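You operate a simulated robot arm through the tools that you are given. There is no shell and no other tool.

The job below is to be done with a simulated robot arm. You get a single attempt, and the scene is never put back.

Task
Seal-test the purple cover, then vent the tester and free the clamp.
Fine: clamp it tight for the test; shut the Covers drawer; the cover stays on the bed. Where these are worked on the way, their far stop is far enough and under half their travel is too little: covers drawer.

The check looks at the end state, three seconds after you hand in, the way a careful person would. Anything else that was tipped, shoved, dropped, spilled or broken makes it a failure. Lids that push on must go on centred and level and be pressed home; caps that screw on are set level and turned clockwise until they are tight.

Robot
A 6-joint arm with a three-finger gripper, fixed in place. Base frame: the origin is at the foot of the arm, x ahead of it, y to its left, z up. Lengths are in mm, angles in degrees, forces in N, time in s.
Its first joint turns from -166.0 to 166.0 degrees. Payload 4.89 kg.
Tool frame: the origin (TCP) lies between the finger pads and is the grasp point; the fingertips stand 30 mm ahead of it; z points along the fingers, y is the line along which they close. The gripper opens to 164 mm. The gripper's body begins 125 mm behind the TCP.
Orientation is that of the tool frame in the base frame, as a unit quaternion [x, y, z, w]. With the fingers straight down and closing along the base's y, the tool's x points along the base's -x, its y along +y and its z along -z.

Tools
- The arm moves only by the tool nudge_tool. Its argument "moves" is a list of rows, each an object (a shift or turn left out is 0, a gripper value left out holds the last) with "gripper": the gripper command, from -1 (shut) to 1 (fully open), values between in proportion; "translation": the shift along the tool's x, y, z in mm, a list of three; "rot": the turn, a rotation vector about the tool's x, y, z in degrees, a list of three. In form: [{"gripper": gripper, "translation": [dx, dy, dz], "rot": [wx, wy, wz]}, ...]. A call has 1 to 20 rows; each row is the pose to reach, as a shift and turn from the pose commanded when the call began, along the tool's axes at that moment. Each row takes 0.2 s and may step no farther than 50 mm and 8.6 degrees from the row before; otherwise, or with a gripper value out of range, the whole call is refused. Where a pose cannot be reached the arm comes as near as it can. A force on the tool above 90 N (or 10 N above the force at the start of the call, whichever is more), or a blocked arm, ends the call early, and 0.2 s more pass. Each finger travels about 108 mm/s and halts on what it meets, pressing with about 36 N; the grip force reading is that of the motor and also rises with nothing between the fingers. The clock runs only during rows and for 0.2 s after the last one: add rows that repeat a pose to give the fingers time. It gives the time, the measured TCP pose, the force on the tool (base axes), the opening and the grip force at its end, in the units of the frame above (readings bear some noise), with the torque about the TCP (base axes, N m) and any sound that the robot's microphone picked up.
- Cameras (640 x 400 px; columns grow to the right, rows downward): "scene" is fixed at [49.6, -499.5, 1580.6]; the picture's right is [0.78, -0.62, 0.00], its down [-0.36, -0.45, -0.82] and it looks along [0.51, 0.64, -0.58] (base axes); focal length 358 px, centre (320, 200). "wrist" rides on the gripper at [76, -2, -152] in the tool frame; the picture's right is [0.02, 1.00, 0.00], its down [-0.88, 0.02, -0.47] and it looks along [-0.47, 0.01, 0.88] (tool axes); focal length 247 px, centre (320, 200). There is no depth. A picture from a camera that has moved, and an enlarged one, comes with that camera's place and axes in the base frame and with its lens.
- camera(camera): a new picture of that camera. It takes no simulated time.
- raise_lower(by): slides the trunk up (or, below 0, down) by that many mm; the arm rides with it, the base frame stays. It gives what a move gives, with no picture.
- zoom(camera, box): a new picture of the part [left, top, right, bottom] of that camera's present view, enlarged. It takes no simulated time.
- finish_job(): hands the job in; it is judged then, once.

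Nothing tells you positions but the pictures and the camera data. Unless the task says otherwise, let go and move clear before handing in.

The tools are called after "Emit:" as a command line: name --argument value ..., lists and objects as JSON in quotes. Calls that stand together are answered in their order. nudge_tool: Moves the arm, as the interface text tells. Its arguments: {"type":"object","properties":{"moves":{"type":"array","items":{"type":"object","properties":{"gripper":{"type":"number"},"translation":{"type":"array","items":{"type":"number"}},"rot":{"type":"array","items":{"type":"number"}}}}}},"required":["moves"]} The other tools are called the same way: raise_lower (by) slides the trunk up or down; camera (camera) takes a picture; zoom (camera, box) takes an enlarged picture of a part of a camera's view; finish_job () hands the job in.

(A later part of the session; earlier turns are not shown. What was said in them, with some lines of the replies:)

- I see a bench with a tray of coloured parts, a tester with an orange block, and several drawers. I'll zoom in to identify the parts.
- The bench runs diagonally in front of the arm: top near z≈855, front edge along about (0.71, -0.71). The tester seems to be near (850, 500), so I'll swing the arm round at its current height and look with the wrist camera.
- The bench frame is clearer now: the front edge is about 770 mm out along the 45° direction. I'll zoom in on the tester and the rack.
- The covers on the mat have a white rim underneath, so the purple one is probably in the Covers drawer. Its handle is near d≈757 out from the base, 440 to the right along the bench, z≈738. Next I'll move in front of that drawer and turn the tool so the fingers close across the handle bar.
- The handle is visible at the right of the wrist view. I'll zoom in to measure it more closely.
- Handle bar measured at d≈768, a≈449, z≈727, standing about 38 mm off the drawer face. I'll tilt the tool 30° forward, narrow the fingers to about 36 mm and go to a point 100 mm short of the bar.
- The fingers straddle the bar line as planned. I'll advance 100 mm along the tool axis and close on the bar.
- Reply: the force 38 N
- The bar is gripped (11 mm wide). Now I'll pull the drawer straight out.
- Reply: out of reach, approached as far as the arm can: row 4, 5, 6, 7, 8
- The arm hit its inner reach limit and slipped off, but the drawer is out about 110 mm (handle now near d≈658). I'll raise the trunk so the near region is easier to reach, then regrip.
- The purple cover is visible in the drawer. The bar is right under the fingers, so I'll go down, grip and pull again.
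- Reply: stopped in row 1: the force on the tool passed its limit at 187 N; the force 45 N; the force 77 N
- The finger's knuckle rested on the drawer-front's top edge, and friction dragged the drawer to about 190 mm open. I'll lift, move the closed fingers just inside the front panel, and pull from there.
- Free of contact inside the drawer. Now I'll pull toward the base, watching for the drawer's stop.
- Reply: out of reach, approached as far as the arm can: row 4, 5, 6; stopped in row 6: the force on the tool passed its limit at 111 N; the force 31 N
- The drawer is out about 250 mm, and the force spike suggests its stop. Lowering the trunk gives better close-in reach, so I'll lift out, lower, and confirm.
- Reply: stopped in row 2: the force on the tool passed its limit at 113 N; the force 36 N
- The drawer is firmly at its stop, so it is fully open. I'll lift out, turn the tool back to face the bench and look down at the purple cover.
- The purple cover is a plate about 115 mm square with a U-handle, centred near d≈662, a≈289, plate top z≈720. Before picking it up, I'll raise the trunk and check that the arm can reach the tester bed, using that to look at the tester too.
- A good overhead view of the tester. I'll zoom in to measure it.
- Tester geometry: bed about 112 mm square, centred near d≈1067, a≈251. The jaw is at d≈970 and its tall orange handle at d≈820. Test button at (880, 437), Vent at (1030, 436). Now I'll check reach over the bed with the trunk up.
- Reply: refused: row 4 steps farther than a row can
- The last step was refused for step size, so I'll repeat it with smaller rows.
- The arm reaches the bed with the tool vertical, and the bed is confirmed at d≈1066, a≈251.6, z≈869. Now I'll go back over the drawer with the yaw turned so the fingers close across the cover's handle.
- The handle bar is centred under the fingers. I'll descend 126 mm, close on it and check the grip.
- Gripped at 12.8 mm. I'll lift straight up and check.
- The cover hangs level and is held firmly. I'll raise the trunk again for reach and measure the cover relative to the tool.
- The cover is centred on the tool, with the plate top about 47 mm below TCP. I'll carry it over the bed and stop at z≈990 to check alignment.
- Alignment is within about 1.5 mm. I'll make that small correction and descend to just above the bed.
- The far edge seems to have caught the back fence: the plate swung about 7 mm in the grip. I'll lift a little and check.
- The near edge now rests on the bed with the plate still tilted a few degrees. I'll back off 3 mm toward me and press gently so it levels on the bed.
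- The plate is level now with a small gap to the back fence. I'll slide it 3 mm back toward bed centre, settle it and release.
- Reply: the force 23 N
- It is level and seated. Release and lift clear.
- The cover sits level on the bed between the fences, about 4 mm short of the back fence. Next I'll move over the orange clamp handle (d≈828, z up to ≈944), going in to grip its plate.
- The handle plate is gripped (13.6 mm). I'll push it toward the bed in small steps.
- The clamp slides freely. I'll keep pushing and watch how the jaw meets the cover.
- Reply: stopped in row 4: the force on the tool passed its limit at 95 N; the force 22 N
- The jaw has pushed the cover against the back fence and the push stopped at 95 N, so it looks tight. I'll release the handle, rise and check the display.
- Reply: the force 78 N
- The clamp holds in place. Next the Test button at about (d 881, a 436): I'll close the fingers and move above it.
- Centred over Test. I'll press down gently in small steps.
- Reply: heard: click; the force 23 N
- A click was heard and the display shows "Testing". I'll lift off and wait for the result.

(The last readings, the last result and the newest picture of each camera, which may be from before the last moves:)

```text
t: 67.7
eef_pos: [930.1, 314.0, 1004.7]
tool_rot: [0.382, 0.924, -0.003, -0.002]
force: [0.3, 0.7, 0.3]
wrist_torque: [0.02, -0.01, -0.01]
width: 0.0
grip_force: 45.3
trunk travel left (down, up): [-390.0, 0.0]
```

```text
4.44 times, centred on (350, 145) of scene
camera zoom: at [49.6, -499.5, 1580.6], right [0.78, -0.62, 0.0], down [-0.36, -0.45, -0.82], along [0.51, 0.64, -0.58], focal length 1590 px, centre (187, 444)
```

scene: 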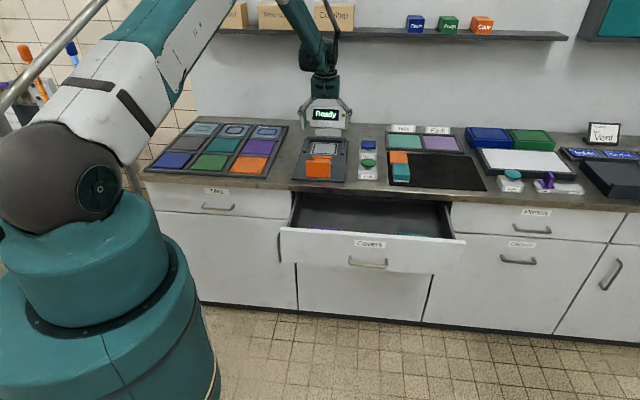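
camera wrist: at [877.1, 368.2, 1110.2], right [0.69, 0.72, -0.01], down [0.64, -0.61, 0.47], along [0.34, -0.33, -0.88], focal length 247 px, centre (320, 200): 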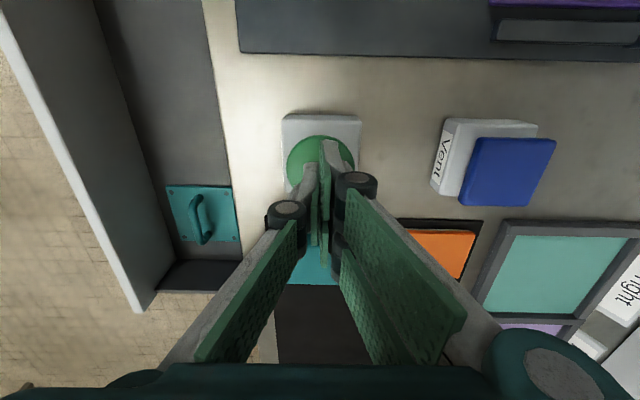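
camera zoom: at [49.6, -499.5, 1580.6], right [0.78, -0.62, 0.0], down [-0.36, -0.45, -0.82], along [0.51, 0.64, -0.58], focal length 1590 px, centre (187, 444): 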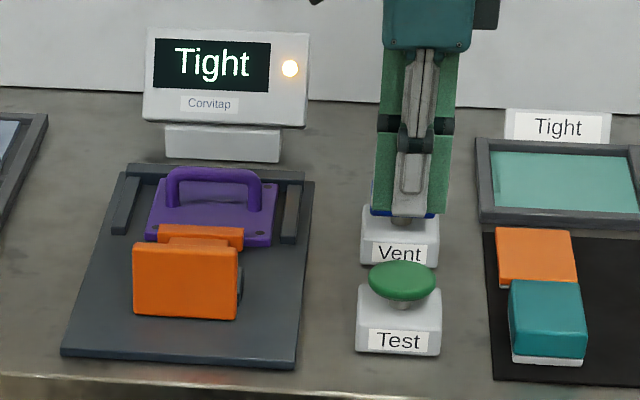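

The result is "Tight". Now I'll move over the Vent button (d≈1033, a≈435).

Emit:
nudge_tool --moves '[{"translation": [0, 40, 0]}, {"translation": [0, 80, 0]}, {"translation": [0, 120, 0]}, {"translation": [0, 153, 0]}, {"translation": [0, 153, 20]}, {"translation": [0, 153, 36]}, {"translation": [0, 153, 36]}]'

Emit:
camera --camera "wrist"

Emit:
zoom --camera "scene" --box '[300, 100, 400, 190]'

```text
t: 69.3
eef_pos: [1039.5, 421.0, 965.4]
tool_rot: [0.382, 0.924, -0.004, -0.003]
force: [1.2, 1.3, -0.9]
wrist_torque: [0.02, 0.0, 0.0]
width: 0.2
grip_force: 45.1
trunk travel left (down, up): [-390.0, 0.0]
```

```text
taken
camera wrist: at [985.7, 476.0, 1119.0], right [0.69, 0.72, -0.01], down [0.64, -0.61, 0.47], along [0.34, -0.33, -0.88], focal length 247 px, centre (320, 200)
```

wrist: 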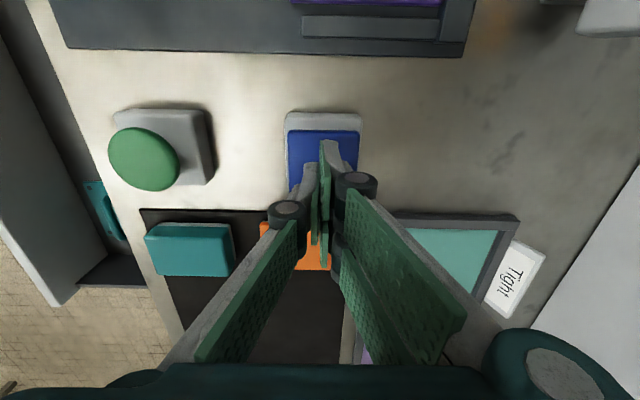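

```text
4.44 times, centred on (350, 145) of scene
camera zoom: at [49.6, -499.5, 1580.6], right [0.78, -0.62, 0.0], down [-0.36, -0.45, -0.82], along [0.51, 0.64, -0.58], focal length 1590 px, centre (187, 444)
```

zoom: 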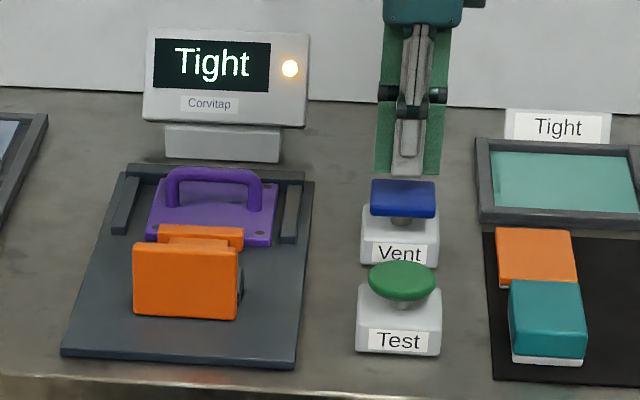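

Centred over Vent. Pressing.

Emit:
nudge_tool --moves '[{"translation": [0, 0, 10]}, {"translation": [0, 0, 18]}, {"translation": [0, 0, 22]}, {"translation": [0, 0, 26]}, {"translation": [0, 0, 29]}, {"translation": [0, 0, 32]}]'

Emit:
zoom --camera "scene" --box '[300, 100, 400, 190]'

```text
t: 70.7
eef_pos: [1038.0, 420.6, 935.9]
tool_rot: [0.383, 0.924, -0.003, -0.001]
force: [2.5, 0.2, 2.4]
wrist_torque: [0.0, -0.04, -0.01]
width: 6.0
grip_force: 45.2
trunk travel left (down, up): [-390.0, 0.0]
heard: click
```

```text
4.44 times, centred on (350, 145) of scene
camera zoom: at [49.6, -499.5, 1580.6], right [0.78, -0.62, 0.0], down [-0.36, -0.45, -0.82], along [0.51, 0.64, -0.58], focal length 1590 px, centre (187, 444)
```

zoom: 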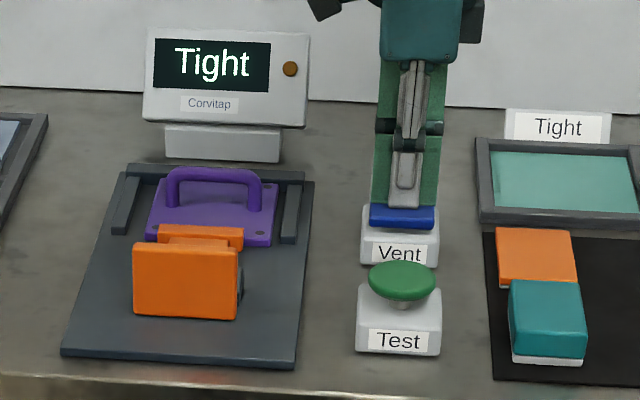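

A click, and the lamp went off, so the tester is vented. I'll lift and go back to the clamp handle to free it.

Emit:
nudge_tool --moves '[{"translation": [0, 0, -40]}, {"translation": [0, 0, -80]}, {"translation": [0, 0, -110]}, {"translation": [32, -28, -110]}, {"translation": [64, -56, -110]}, {"translation": [96, -84, -110]}, {"gripper": -0.5, "translation": [128, -112, -110]}, {"translation": [160, -140, -110]}, {"translation": [190, -158, -110]}, {"translation": [190, -158, -70]}, {"translation": [190, -158, -60]}]'

Emit:
camera --camera "wrist"

Emit:
camera --camera "scene"

```text
t: 73.1
eef_pos: [793.4, 445.4, 995.8]
tool_rot: [0.382, 0.924, -0.004, -0.002]
force: [0.0, 0.8, 0.2]
wrist_torque: [-0.11, 0.11, -0.01]
width: 41.2
grip_force: 0.0
trunk travel left (down, up): [-390.0, 0.0]
```

```text
taken
camera wrist: at [739.4, 499.7, 1148.0], right [0.69, 0.72, -0.01], down [0.64, -0.61, 0.47], along [0.34, -0.33, -0.88], focal length 247 px, centre (320, 200)
```

wrist: 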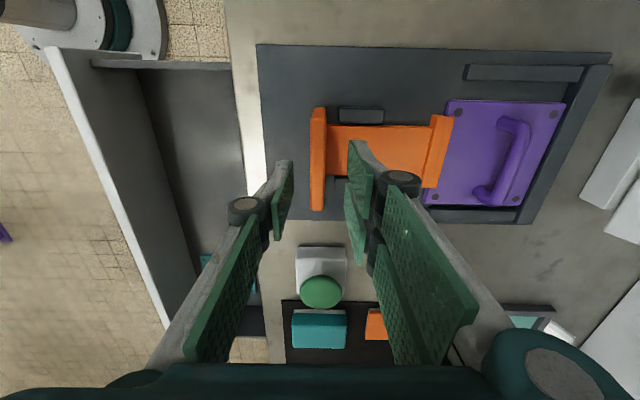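

```text
taken
```

scene: 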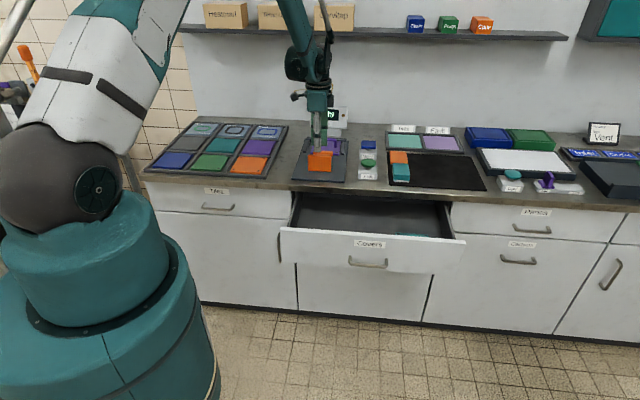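

Emit:
nudge_tool --moves '[{"translation": [0, -1, 25]}, {"translation": [0, -1, 50]}, {"translation": [0, -1, 50]}, {"gripper": -1, "translation": [0, -1, 50]}, {"translation": [0, -1, 50]}, {"translation": [0, -1, 50]}]'

Emit:
nudge_tool --moves '[{"translation": [0, -4, 0]}, {"translation": [0, -10, 0]}, {"translation": [0, -17, 0]}, {"translation": [0, -24, 0]}, {"translation": [0, -31, 0]}, {"translation": [0, -38, 0]}, {"translation": [0, -43, 0]}, {"translation": [0, -43, 0]}]'

Emit:
camera --camera "wrist"

Emit:
zoom --camera "scene" --box '[285, 100, 385, 190]'

```text
t: 74.5
eef_pos: [790.8, 445.6, 945.5]
tool_rot: [0.383, 0.924, -0.003, -0.003]
force: [-8.4, -6.5, -9.0]
wrist_torque: [-0.08, 0.27, 0.04]
width: 13.6
grip_force: 44.9
trunk travel left (down, up): [-390.0, 0.0]
```

```text
t: 76.3
eef_pos: [761.6, 415.5, 945.4]
tool_rot: [0.383, 0.924, -0.004, -0.002]
force: [-6.9, 7.4, -25.3]
wrist_torque: [0.16, 0.18, 0.0]
width: 13.9
grip_force: 45.4
trunk travel left (down, up): [-390.0, 0.0]
```

```text
taken
camera wrist: at [707.9, 468.4, 1098.5], right [0.69, 0.72, -0.01], down [0.64, -0.61, 0.47], along [0.34, -0.33, -0.88], focal length 247 px, centre (320, 200)
```

wrist: 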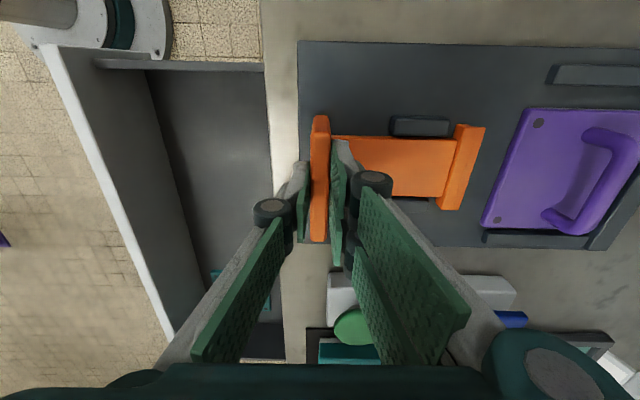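

```text
4.44 times, centred on (335, 145) of scene
camera zoom: at [49.6, -499.5, 1580.6], right [0.78, -0.62, 0.0], down [-0.36, -0.45, -0.82], along [0.51, 0.64, -0.58], focal length 1590 px, centre (253, 444)
```

zoom: 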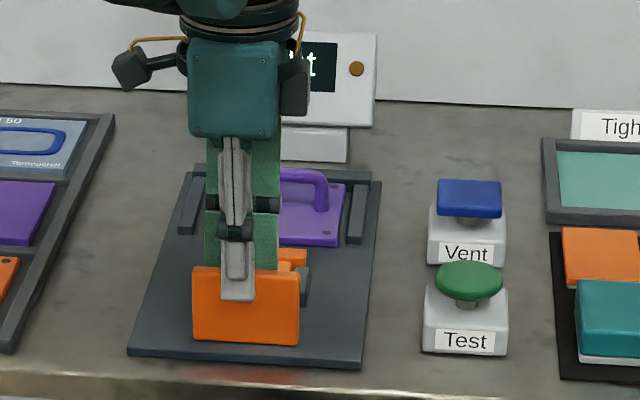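

The clamp is nearly at its original position. I'll pull the last couple of millimetres, then release and rise.

Emit:
nudge_tool --moves '[{"translation": [0, -2, 0]}, {"translation": [0, -3, 0]}, {"translation": [0, -3, 0]}]'

Emit:
nudge_tool --moves '[{"gripper": -0.6, "translation": [0, 0, 0]}, {"translation": [0, 0, 0]}, {"translation": [0, 1, -30]}, {"translation": [0, 1, -70]}, {"translation": [0, 1, -110]}, {"translation": [0, 1, -150]}, {"translation": [0, 1, -190]}]'

Emit:
camera --camera "wrist"

Emit:
zoom --camera "scene" --box '[285, 100, 385, 190]'

```text
t: 77.1
eef_pos: [759.5, 412.3, 946.0]
tool_rot: [0.383, 0.924, -0.004, -0.003]
force: [-9.8, 11.5, -25.7]
wrist_torque: [0.51, 0.48, 0.05]
width: 14.0
grip_force: 46.0
trunk travel left (down, up): [-390.0, 0.0]
```

```text
t: 78.7
eef_pos: [759.6, 413.8, 1137.3]
tool_rot: [0.382, 0.924, -0.004, -0.001]
force: [0.9, 0.0, 0.2]
wrist_torque: [0.0, 0.04, 0.01]
width: 32.8
grip_force: 0.1
trunk travel left (down, up): [-390.0, 0.0]
```

```text
taken
camera wrist: at [707.0, 467.8, 1289.4], right [0.69, 0.72, -0.01], down [0.64, -0.61, 0.47], along [0.34, -0.33, -0.88], focal length 247 px, centre (320, 200)
```

wrist: 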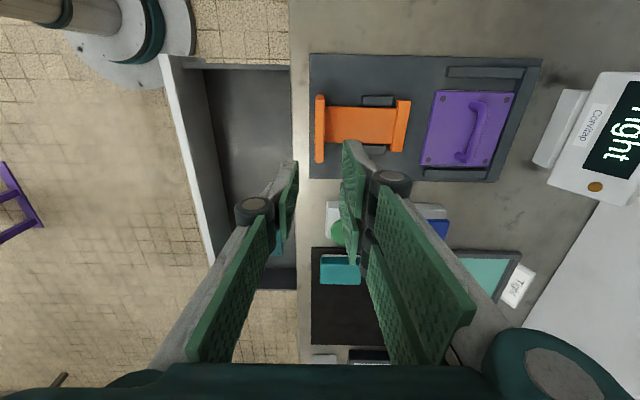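

```text
4.44 times, centred on (335, 145) of scene
camera zoom: at [49.6, -499.5, 1580.6], right [0.78, -0.62, 0.0], down [-0.36, -0.45, -0.82], along [0.51, 0.64, -0.58], focal length 1590 px, centre (253, 444)
```

zoom: 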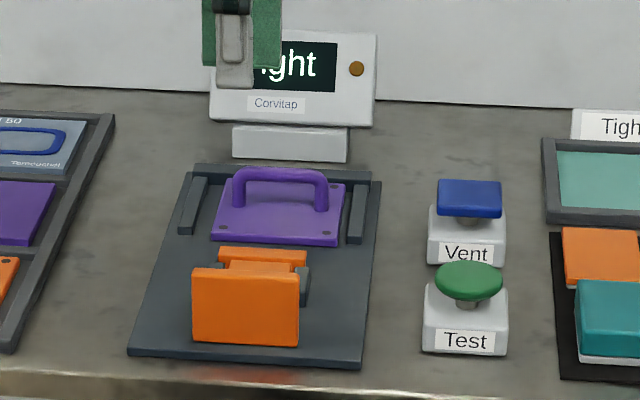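

The clamp is free, the cover sits level on the bed, and the tester is vented. What remains is the drawer. I'll go back to the facing orientation, move in front of the drawer handle and lower the trunk.

Emit:
nudge_tool --moves '[{"gripper": -1, "translation": [-17, -30, 0], "rot": [0, 0, -7.5]}, {"translation": [-34, -61, 0], "rot": [0, 0, -15]}, {"translation": [-50, -91, 0], "rot": [0, 0, -22.5]}, {"translation": [-67, -122, 0], "rot": [0, 0, -30]}, {"translation": [-83, -152, 0], "rot": [0, 0, -37.5]}, {"translation": [-100, -183, 0], "rot": [0, 0, -45]}, {"translation": [-117, -213, 0], "rot": [0, 0, -52.5]}, {"translation": [-133, -243, 0], "rot": [0, 0, -60]}, {"translation": [-150, -274, 0], "rot": [0, 0, -67.5]}, {"translation": [-167, -304, 0], "rot": [0, 0, -75]}, {"translation": [-183, -335, 0], "rot": [0, 0, -82.5]}, {"translation": [-200, -365, 0], "rot": [0, 0, -90]}]'

Emit:
raise_lower --by -315

Emit:
camera --camera "wrist"

Emit:
camera --camera "scene"

```text
t: 81.3
eef_pos: [644.5, 15.3, 1137.5]
tool_rot: [-0.383, 0.924, -0.001, -0.004]
force: [-0.4, -0.1, -1.2]
wrist_torque: [-0.05, -0.02, -0.01]
width: 0.0
grip_force: 36.5
trunk travel left (down, up): [-390.0, 0.0]
```

```text
t: 84.4
eef_pos: [644.0, 14.2, 823.4]
tool_rot: [-0.383, 0.924, -0.001, -0.004]
force: [0.2, 0.8, 0.1]
wrist_torque: [-0.04, 0.03, 0.01]
width: 0.0
grip_force: 36.4
trunk travel left (down, up): [-75.0, 315.0]
```

```text
taken
camera wrist: at [593.0, -39.6, 976.8], right [-0.72, 0.69, 0.0], down [0.61, 0.64, 0.47], along [0.32, 0.34, -0.88], focal length 247 px, centre (320, 200)
```

wrist: 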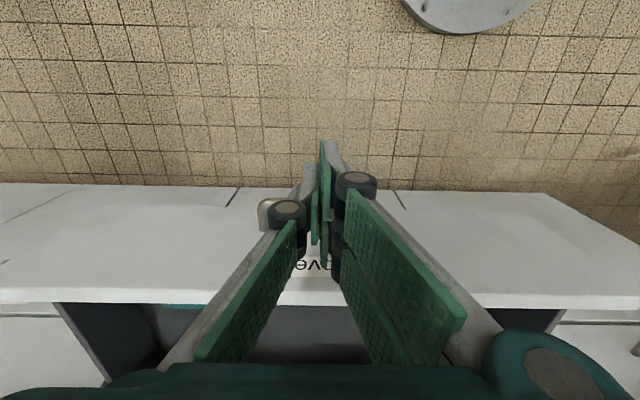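

```text
taken
```

scene: 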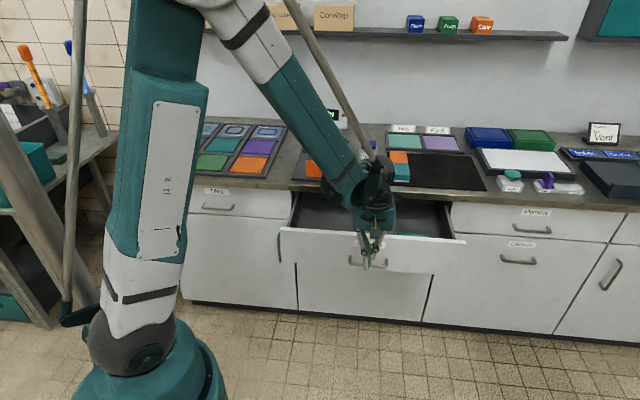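

In front of the drawer handle now. I'll descend to handle height and push it closed.

Emit:
nudge_tool --moves '[{"translation": [0, 0, 30]}, {"translation": [0, 0, 60]}, {"translation": [0, 0, 90]}, {"translation": [-15, 0, 90]}, {"translation": [-30, 0, 90]}, {"translation": [-45, 0, 90]}, {"translation": [-65, 0, 90]}, {"translation": [-85, 0, 90]}, {"translation": [-105, 0, 90]}]'

Emit:
camera --camera "scene"

Emit:
camera --camera "wrist"

```text
t: 86.4
eef_pos: [717.7, 87.7, 732.8]
tool_rot: [-0.383, 0.924, -0.002, -0.004]
force: [-0.4, -0.1, 0.9]
wrist_torque: [0.07, -0.02, -0.02]
width: 0.0
grip_force: 36.0
trunk travel left (down, up): [-75.0, 315.0]
```

```text
taken
```

scene: 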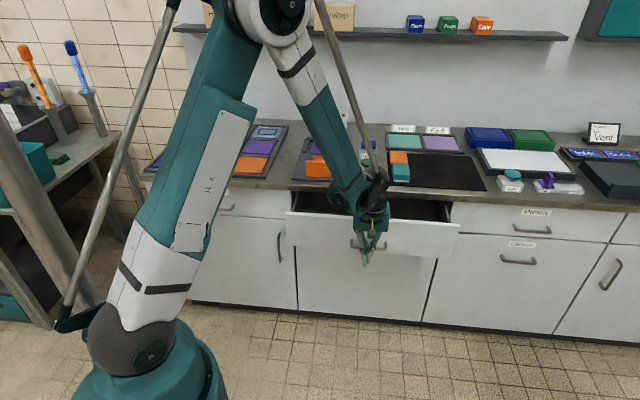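

```text
taken
camera wrist: at [666.9, 33.9, 885.8], right [-0.72, 0.69, 0.0], down [0.61, 0.64, 0.47], along [0.32, 0.34, -0.88], focal length 247 px, centre (320, 200)
```

wrist: 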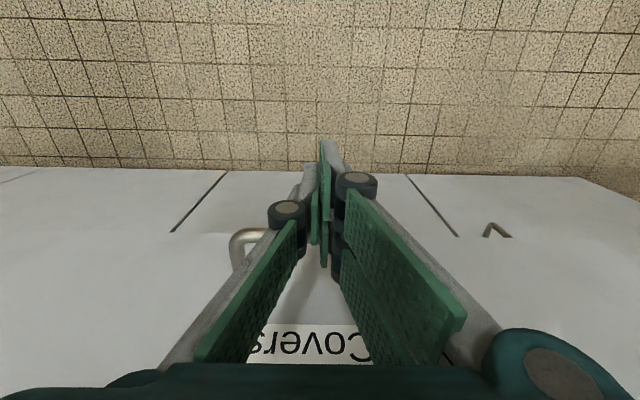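

It's sliding shut smoothly. Continuing, and slowing near the end.

Emit:
nudge_tool --moves '[{"translation": [-20, 0, 0]}, {"translation": [-42, 0, 0]}, {"translation": [-64, 0, 0]}, {"translation": [-86, 0, 0]}, {"translation": [-108, 0, 0]}, {"translation": [-128, 0, 0]}, {"translation": [-143, 0, 0]}, {"translation": [-154, 0, 0]}, {"translation": [-162, 0, 0]}, {"translation": [-168, 0, 0]}, {"translation": [-173, 0, 0]}, {"translation": [-177, 0, 0]}, {"translation": [-181, 0, 0]}, {"translation": [-185, 0, 0]}, {"translation": [-188, 0, 0]}]'

Emit:
camera --camera "scene"

Emit:
camera --camera "wrist"

```text
t: 88.7
eef_pos: [830.0, 201.1, 731.2]
tool_rot: [-0.381, 0.924, -0.002, -0.009]
force: [-15.6, -14.5, -0.1]
wrist_torque: [0.2, 0.15, 0.13]
width: 0.0
grip_force: 36.1
trunk travel left (down, up): [-75.0, 315.0]
stopped in row 11: the force on the tool passed its limit at 104 N (the readings are from after the stop); the commanded pose is now the measured one
```

```text
taken
```

scene: 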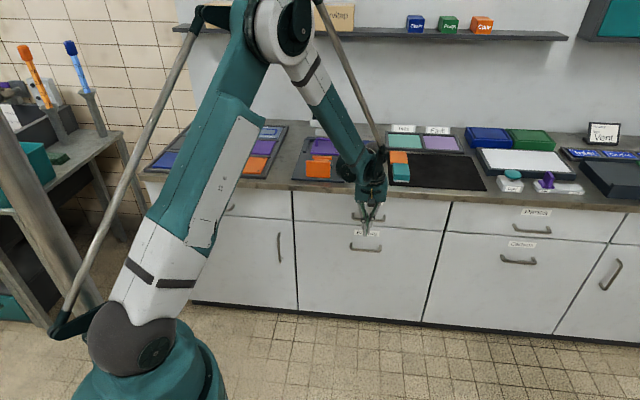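

```text
taken
camera wrist: at [780.2, 148.0, 884.9], right [-0.72, 0.69, 0.0], down [0.62, 0.64, 0.46], along [0.32, 0.33, -0.89], focal length 247 px, centre (320, 200)
```

wrist: 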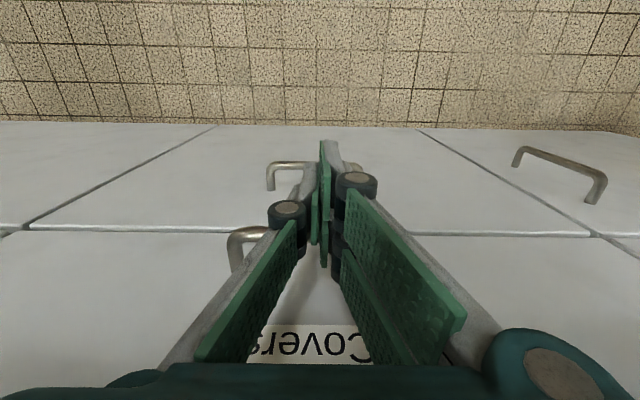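

Emit:
nudge_tool --moves '[{"translation": [4, 0, 0]}, {"translation": [40, 0, 0]}, {"translation": [80, 0, 0]}, {"translation": [120, 0, -10]}, {"translation": [120, 0, -60]}, {"translation": [120, 0, -110]}, {"translation": [120, 0, -160]}, {"translation": [120, 0, -210]}, {"translation": [120, 0, -260]}]'

Emit:
camera --camera "scene"

Emit:
zoom --camera "scene" --box '[270, 170, 470, 280]'

Emit:
camera --camera "wrist"

```text
t: 90.7
eef_pos: [750.8, 120.7, 991.3]
tool_rot: [-0.381, 0.924, -0.003, -0.008]
force: [0.7, 0.4, -0.9]
wrist_torque: [-0.06, 0.23, -0.01]
width: 0.4
grip_force: 35.9
trunk travel left (down, up): [-75.0, 315.0]
```

```text
taken
```

scene: 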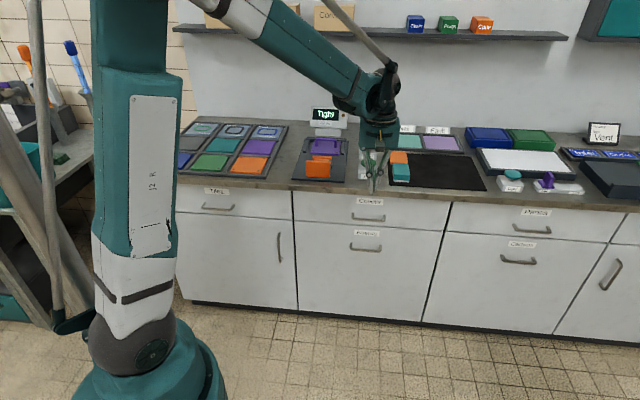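

```text
3.20 times, centred on (370, 225) of scene
camera zoom: at [49.6, -499.5, 1580.6], right [0.78, -0.62, 0.0], down [-0.36, -0.45, -0.82], along [0.51, 0.64, -0.58], focal length 1145 px, centre (160, 120)
```

zoom: 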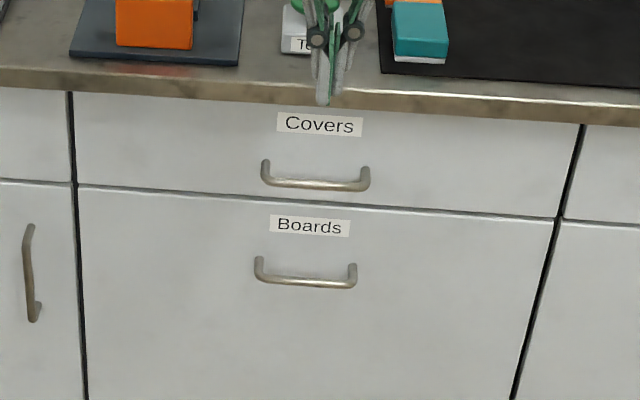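

```text
taken
camera wrist: at [700.6, 67.2, 1146.2], right [-0.72, 0.69, 0.0], down [0.62, 0.64, 0.46], along [0.32, 0.33, -0.89], focal length 247 px, centre (320, 200)
```

wrist: 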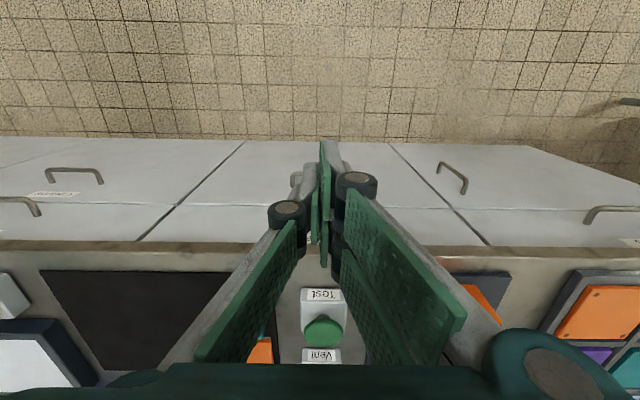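

The drawer handle is back at its original pixel position, so the drawer is shut. One last look at the tester.

Emit:
zoom --camera "scene" --box '[285, 100, 405, 190]'

```text
4.44 times, centred on (345, 145) of scene
camera zoom: at [49.6, -499.5, 1580.6], right [0.78, -0.62, 0.0], down [-0.36, -0.45, -0.82], along [0.51, 0.64, -0.58], focal length 1590 px, centre (209, 444)
```

zoom: 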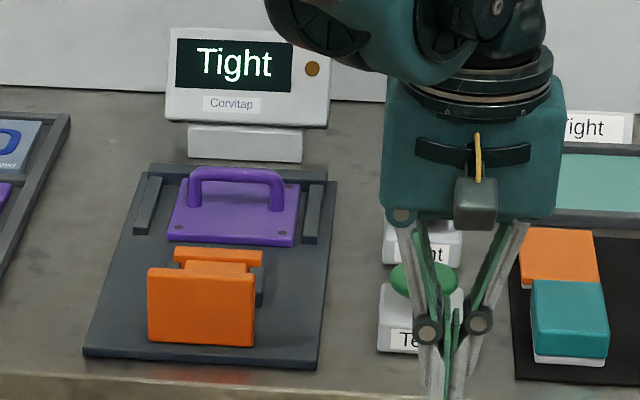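

The display reads "Tight" with the lamp off, the clamp is back at its start, and the purple cover sits on the bed. The drawer is shut and the arm is clear of everything, so I'm handing in.

Emit:
finish_job

```text
The job is handed in.
```

The purple cover passed its seal test: the display read "Tight". I then vented the tester, freed the clamp and handed the job in. I haven't seen the check's verdict.

- **Cover:** it came from the Covers drawer and is still on the bed, level between the fences. On the first try at setting it down, its far edge caught the back fence and it tilted. I lifted it, moved it toward me and set it down level.
- **Clamp:** I pushed it until the force limit stopped it at 95 N, with the cover against the back fence. After the test I pulled it back to where it started.
- **Test and vent:** both buttons clicked. The lamp came on during the test and went off after venting.
- **Covers drawer:** it went out to its stop, about 250 mm, and is now shut. The handle is back where it was in the first picture. While opening it, the gripper came down on the drawer front's top edge with a 187 N spike. I saw no damage in later pictures.

I saw nothing else on the bench disturbed, and the arm was clear when I handed in.
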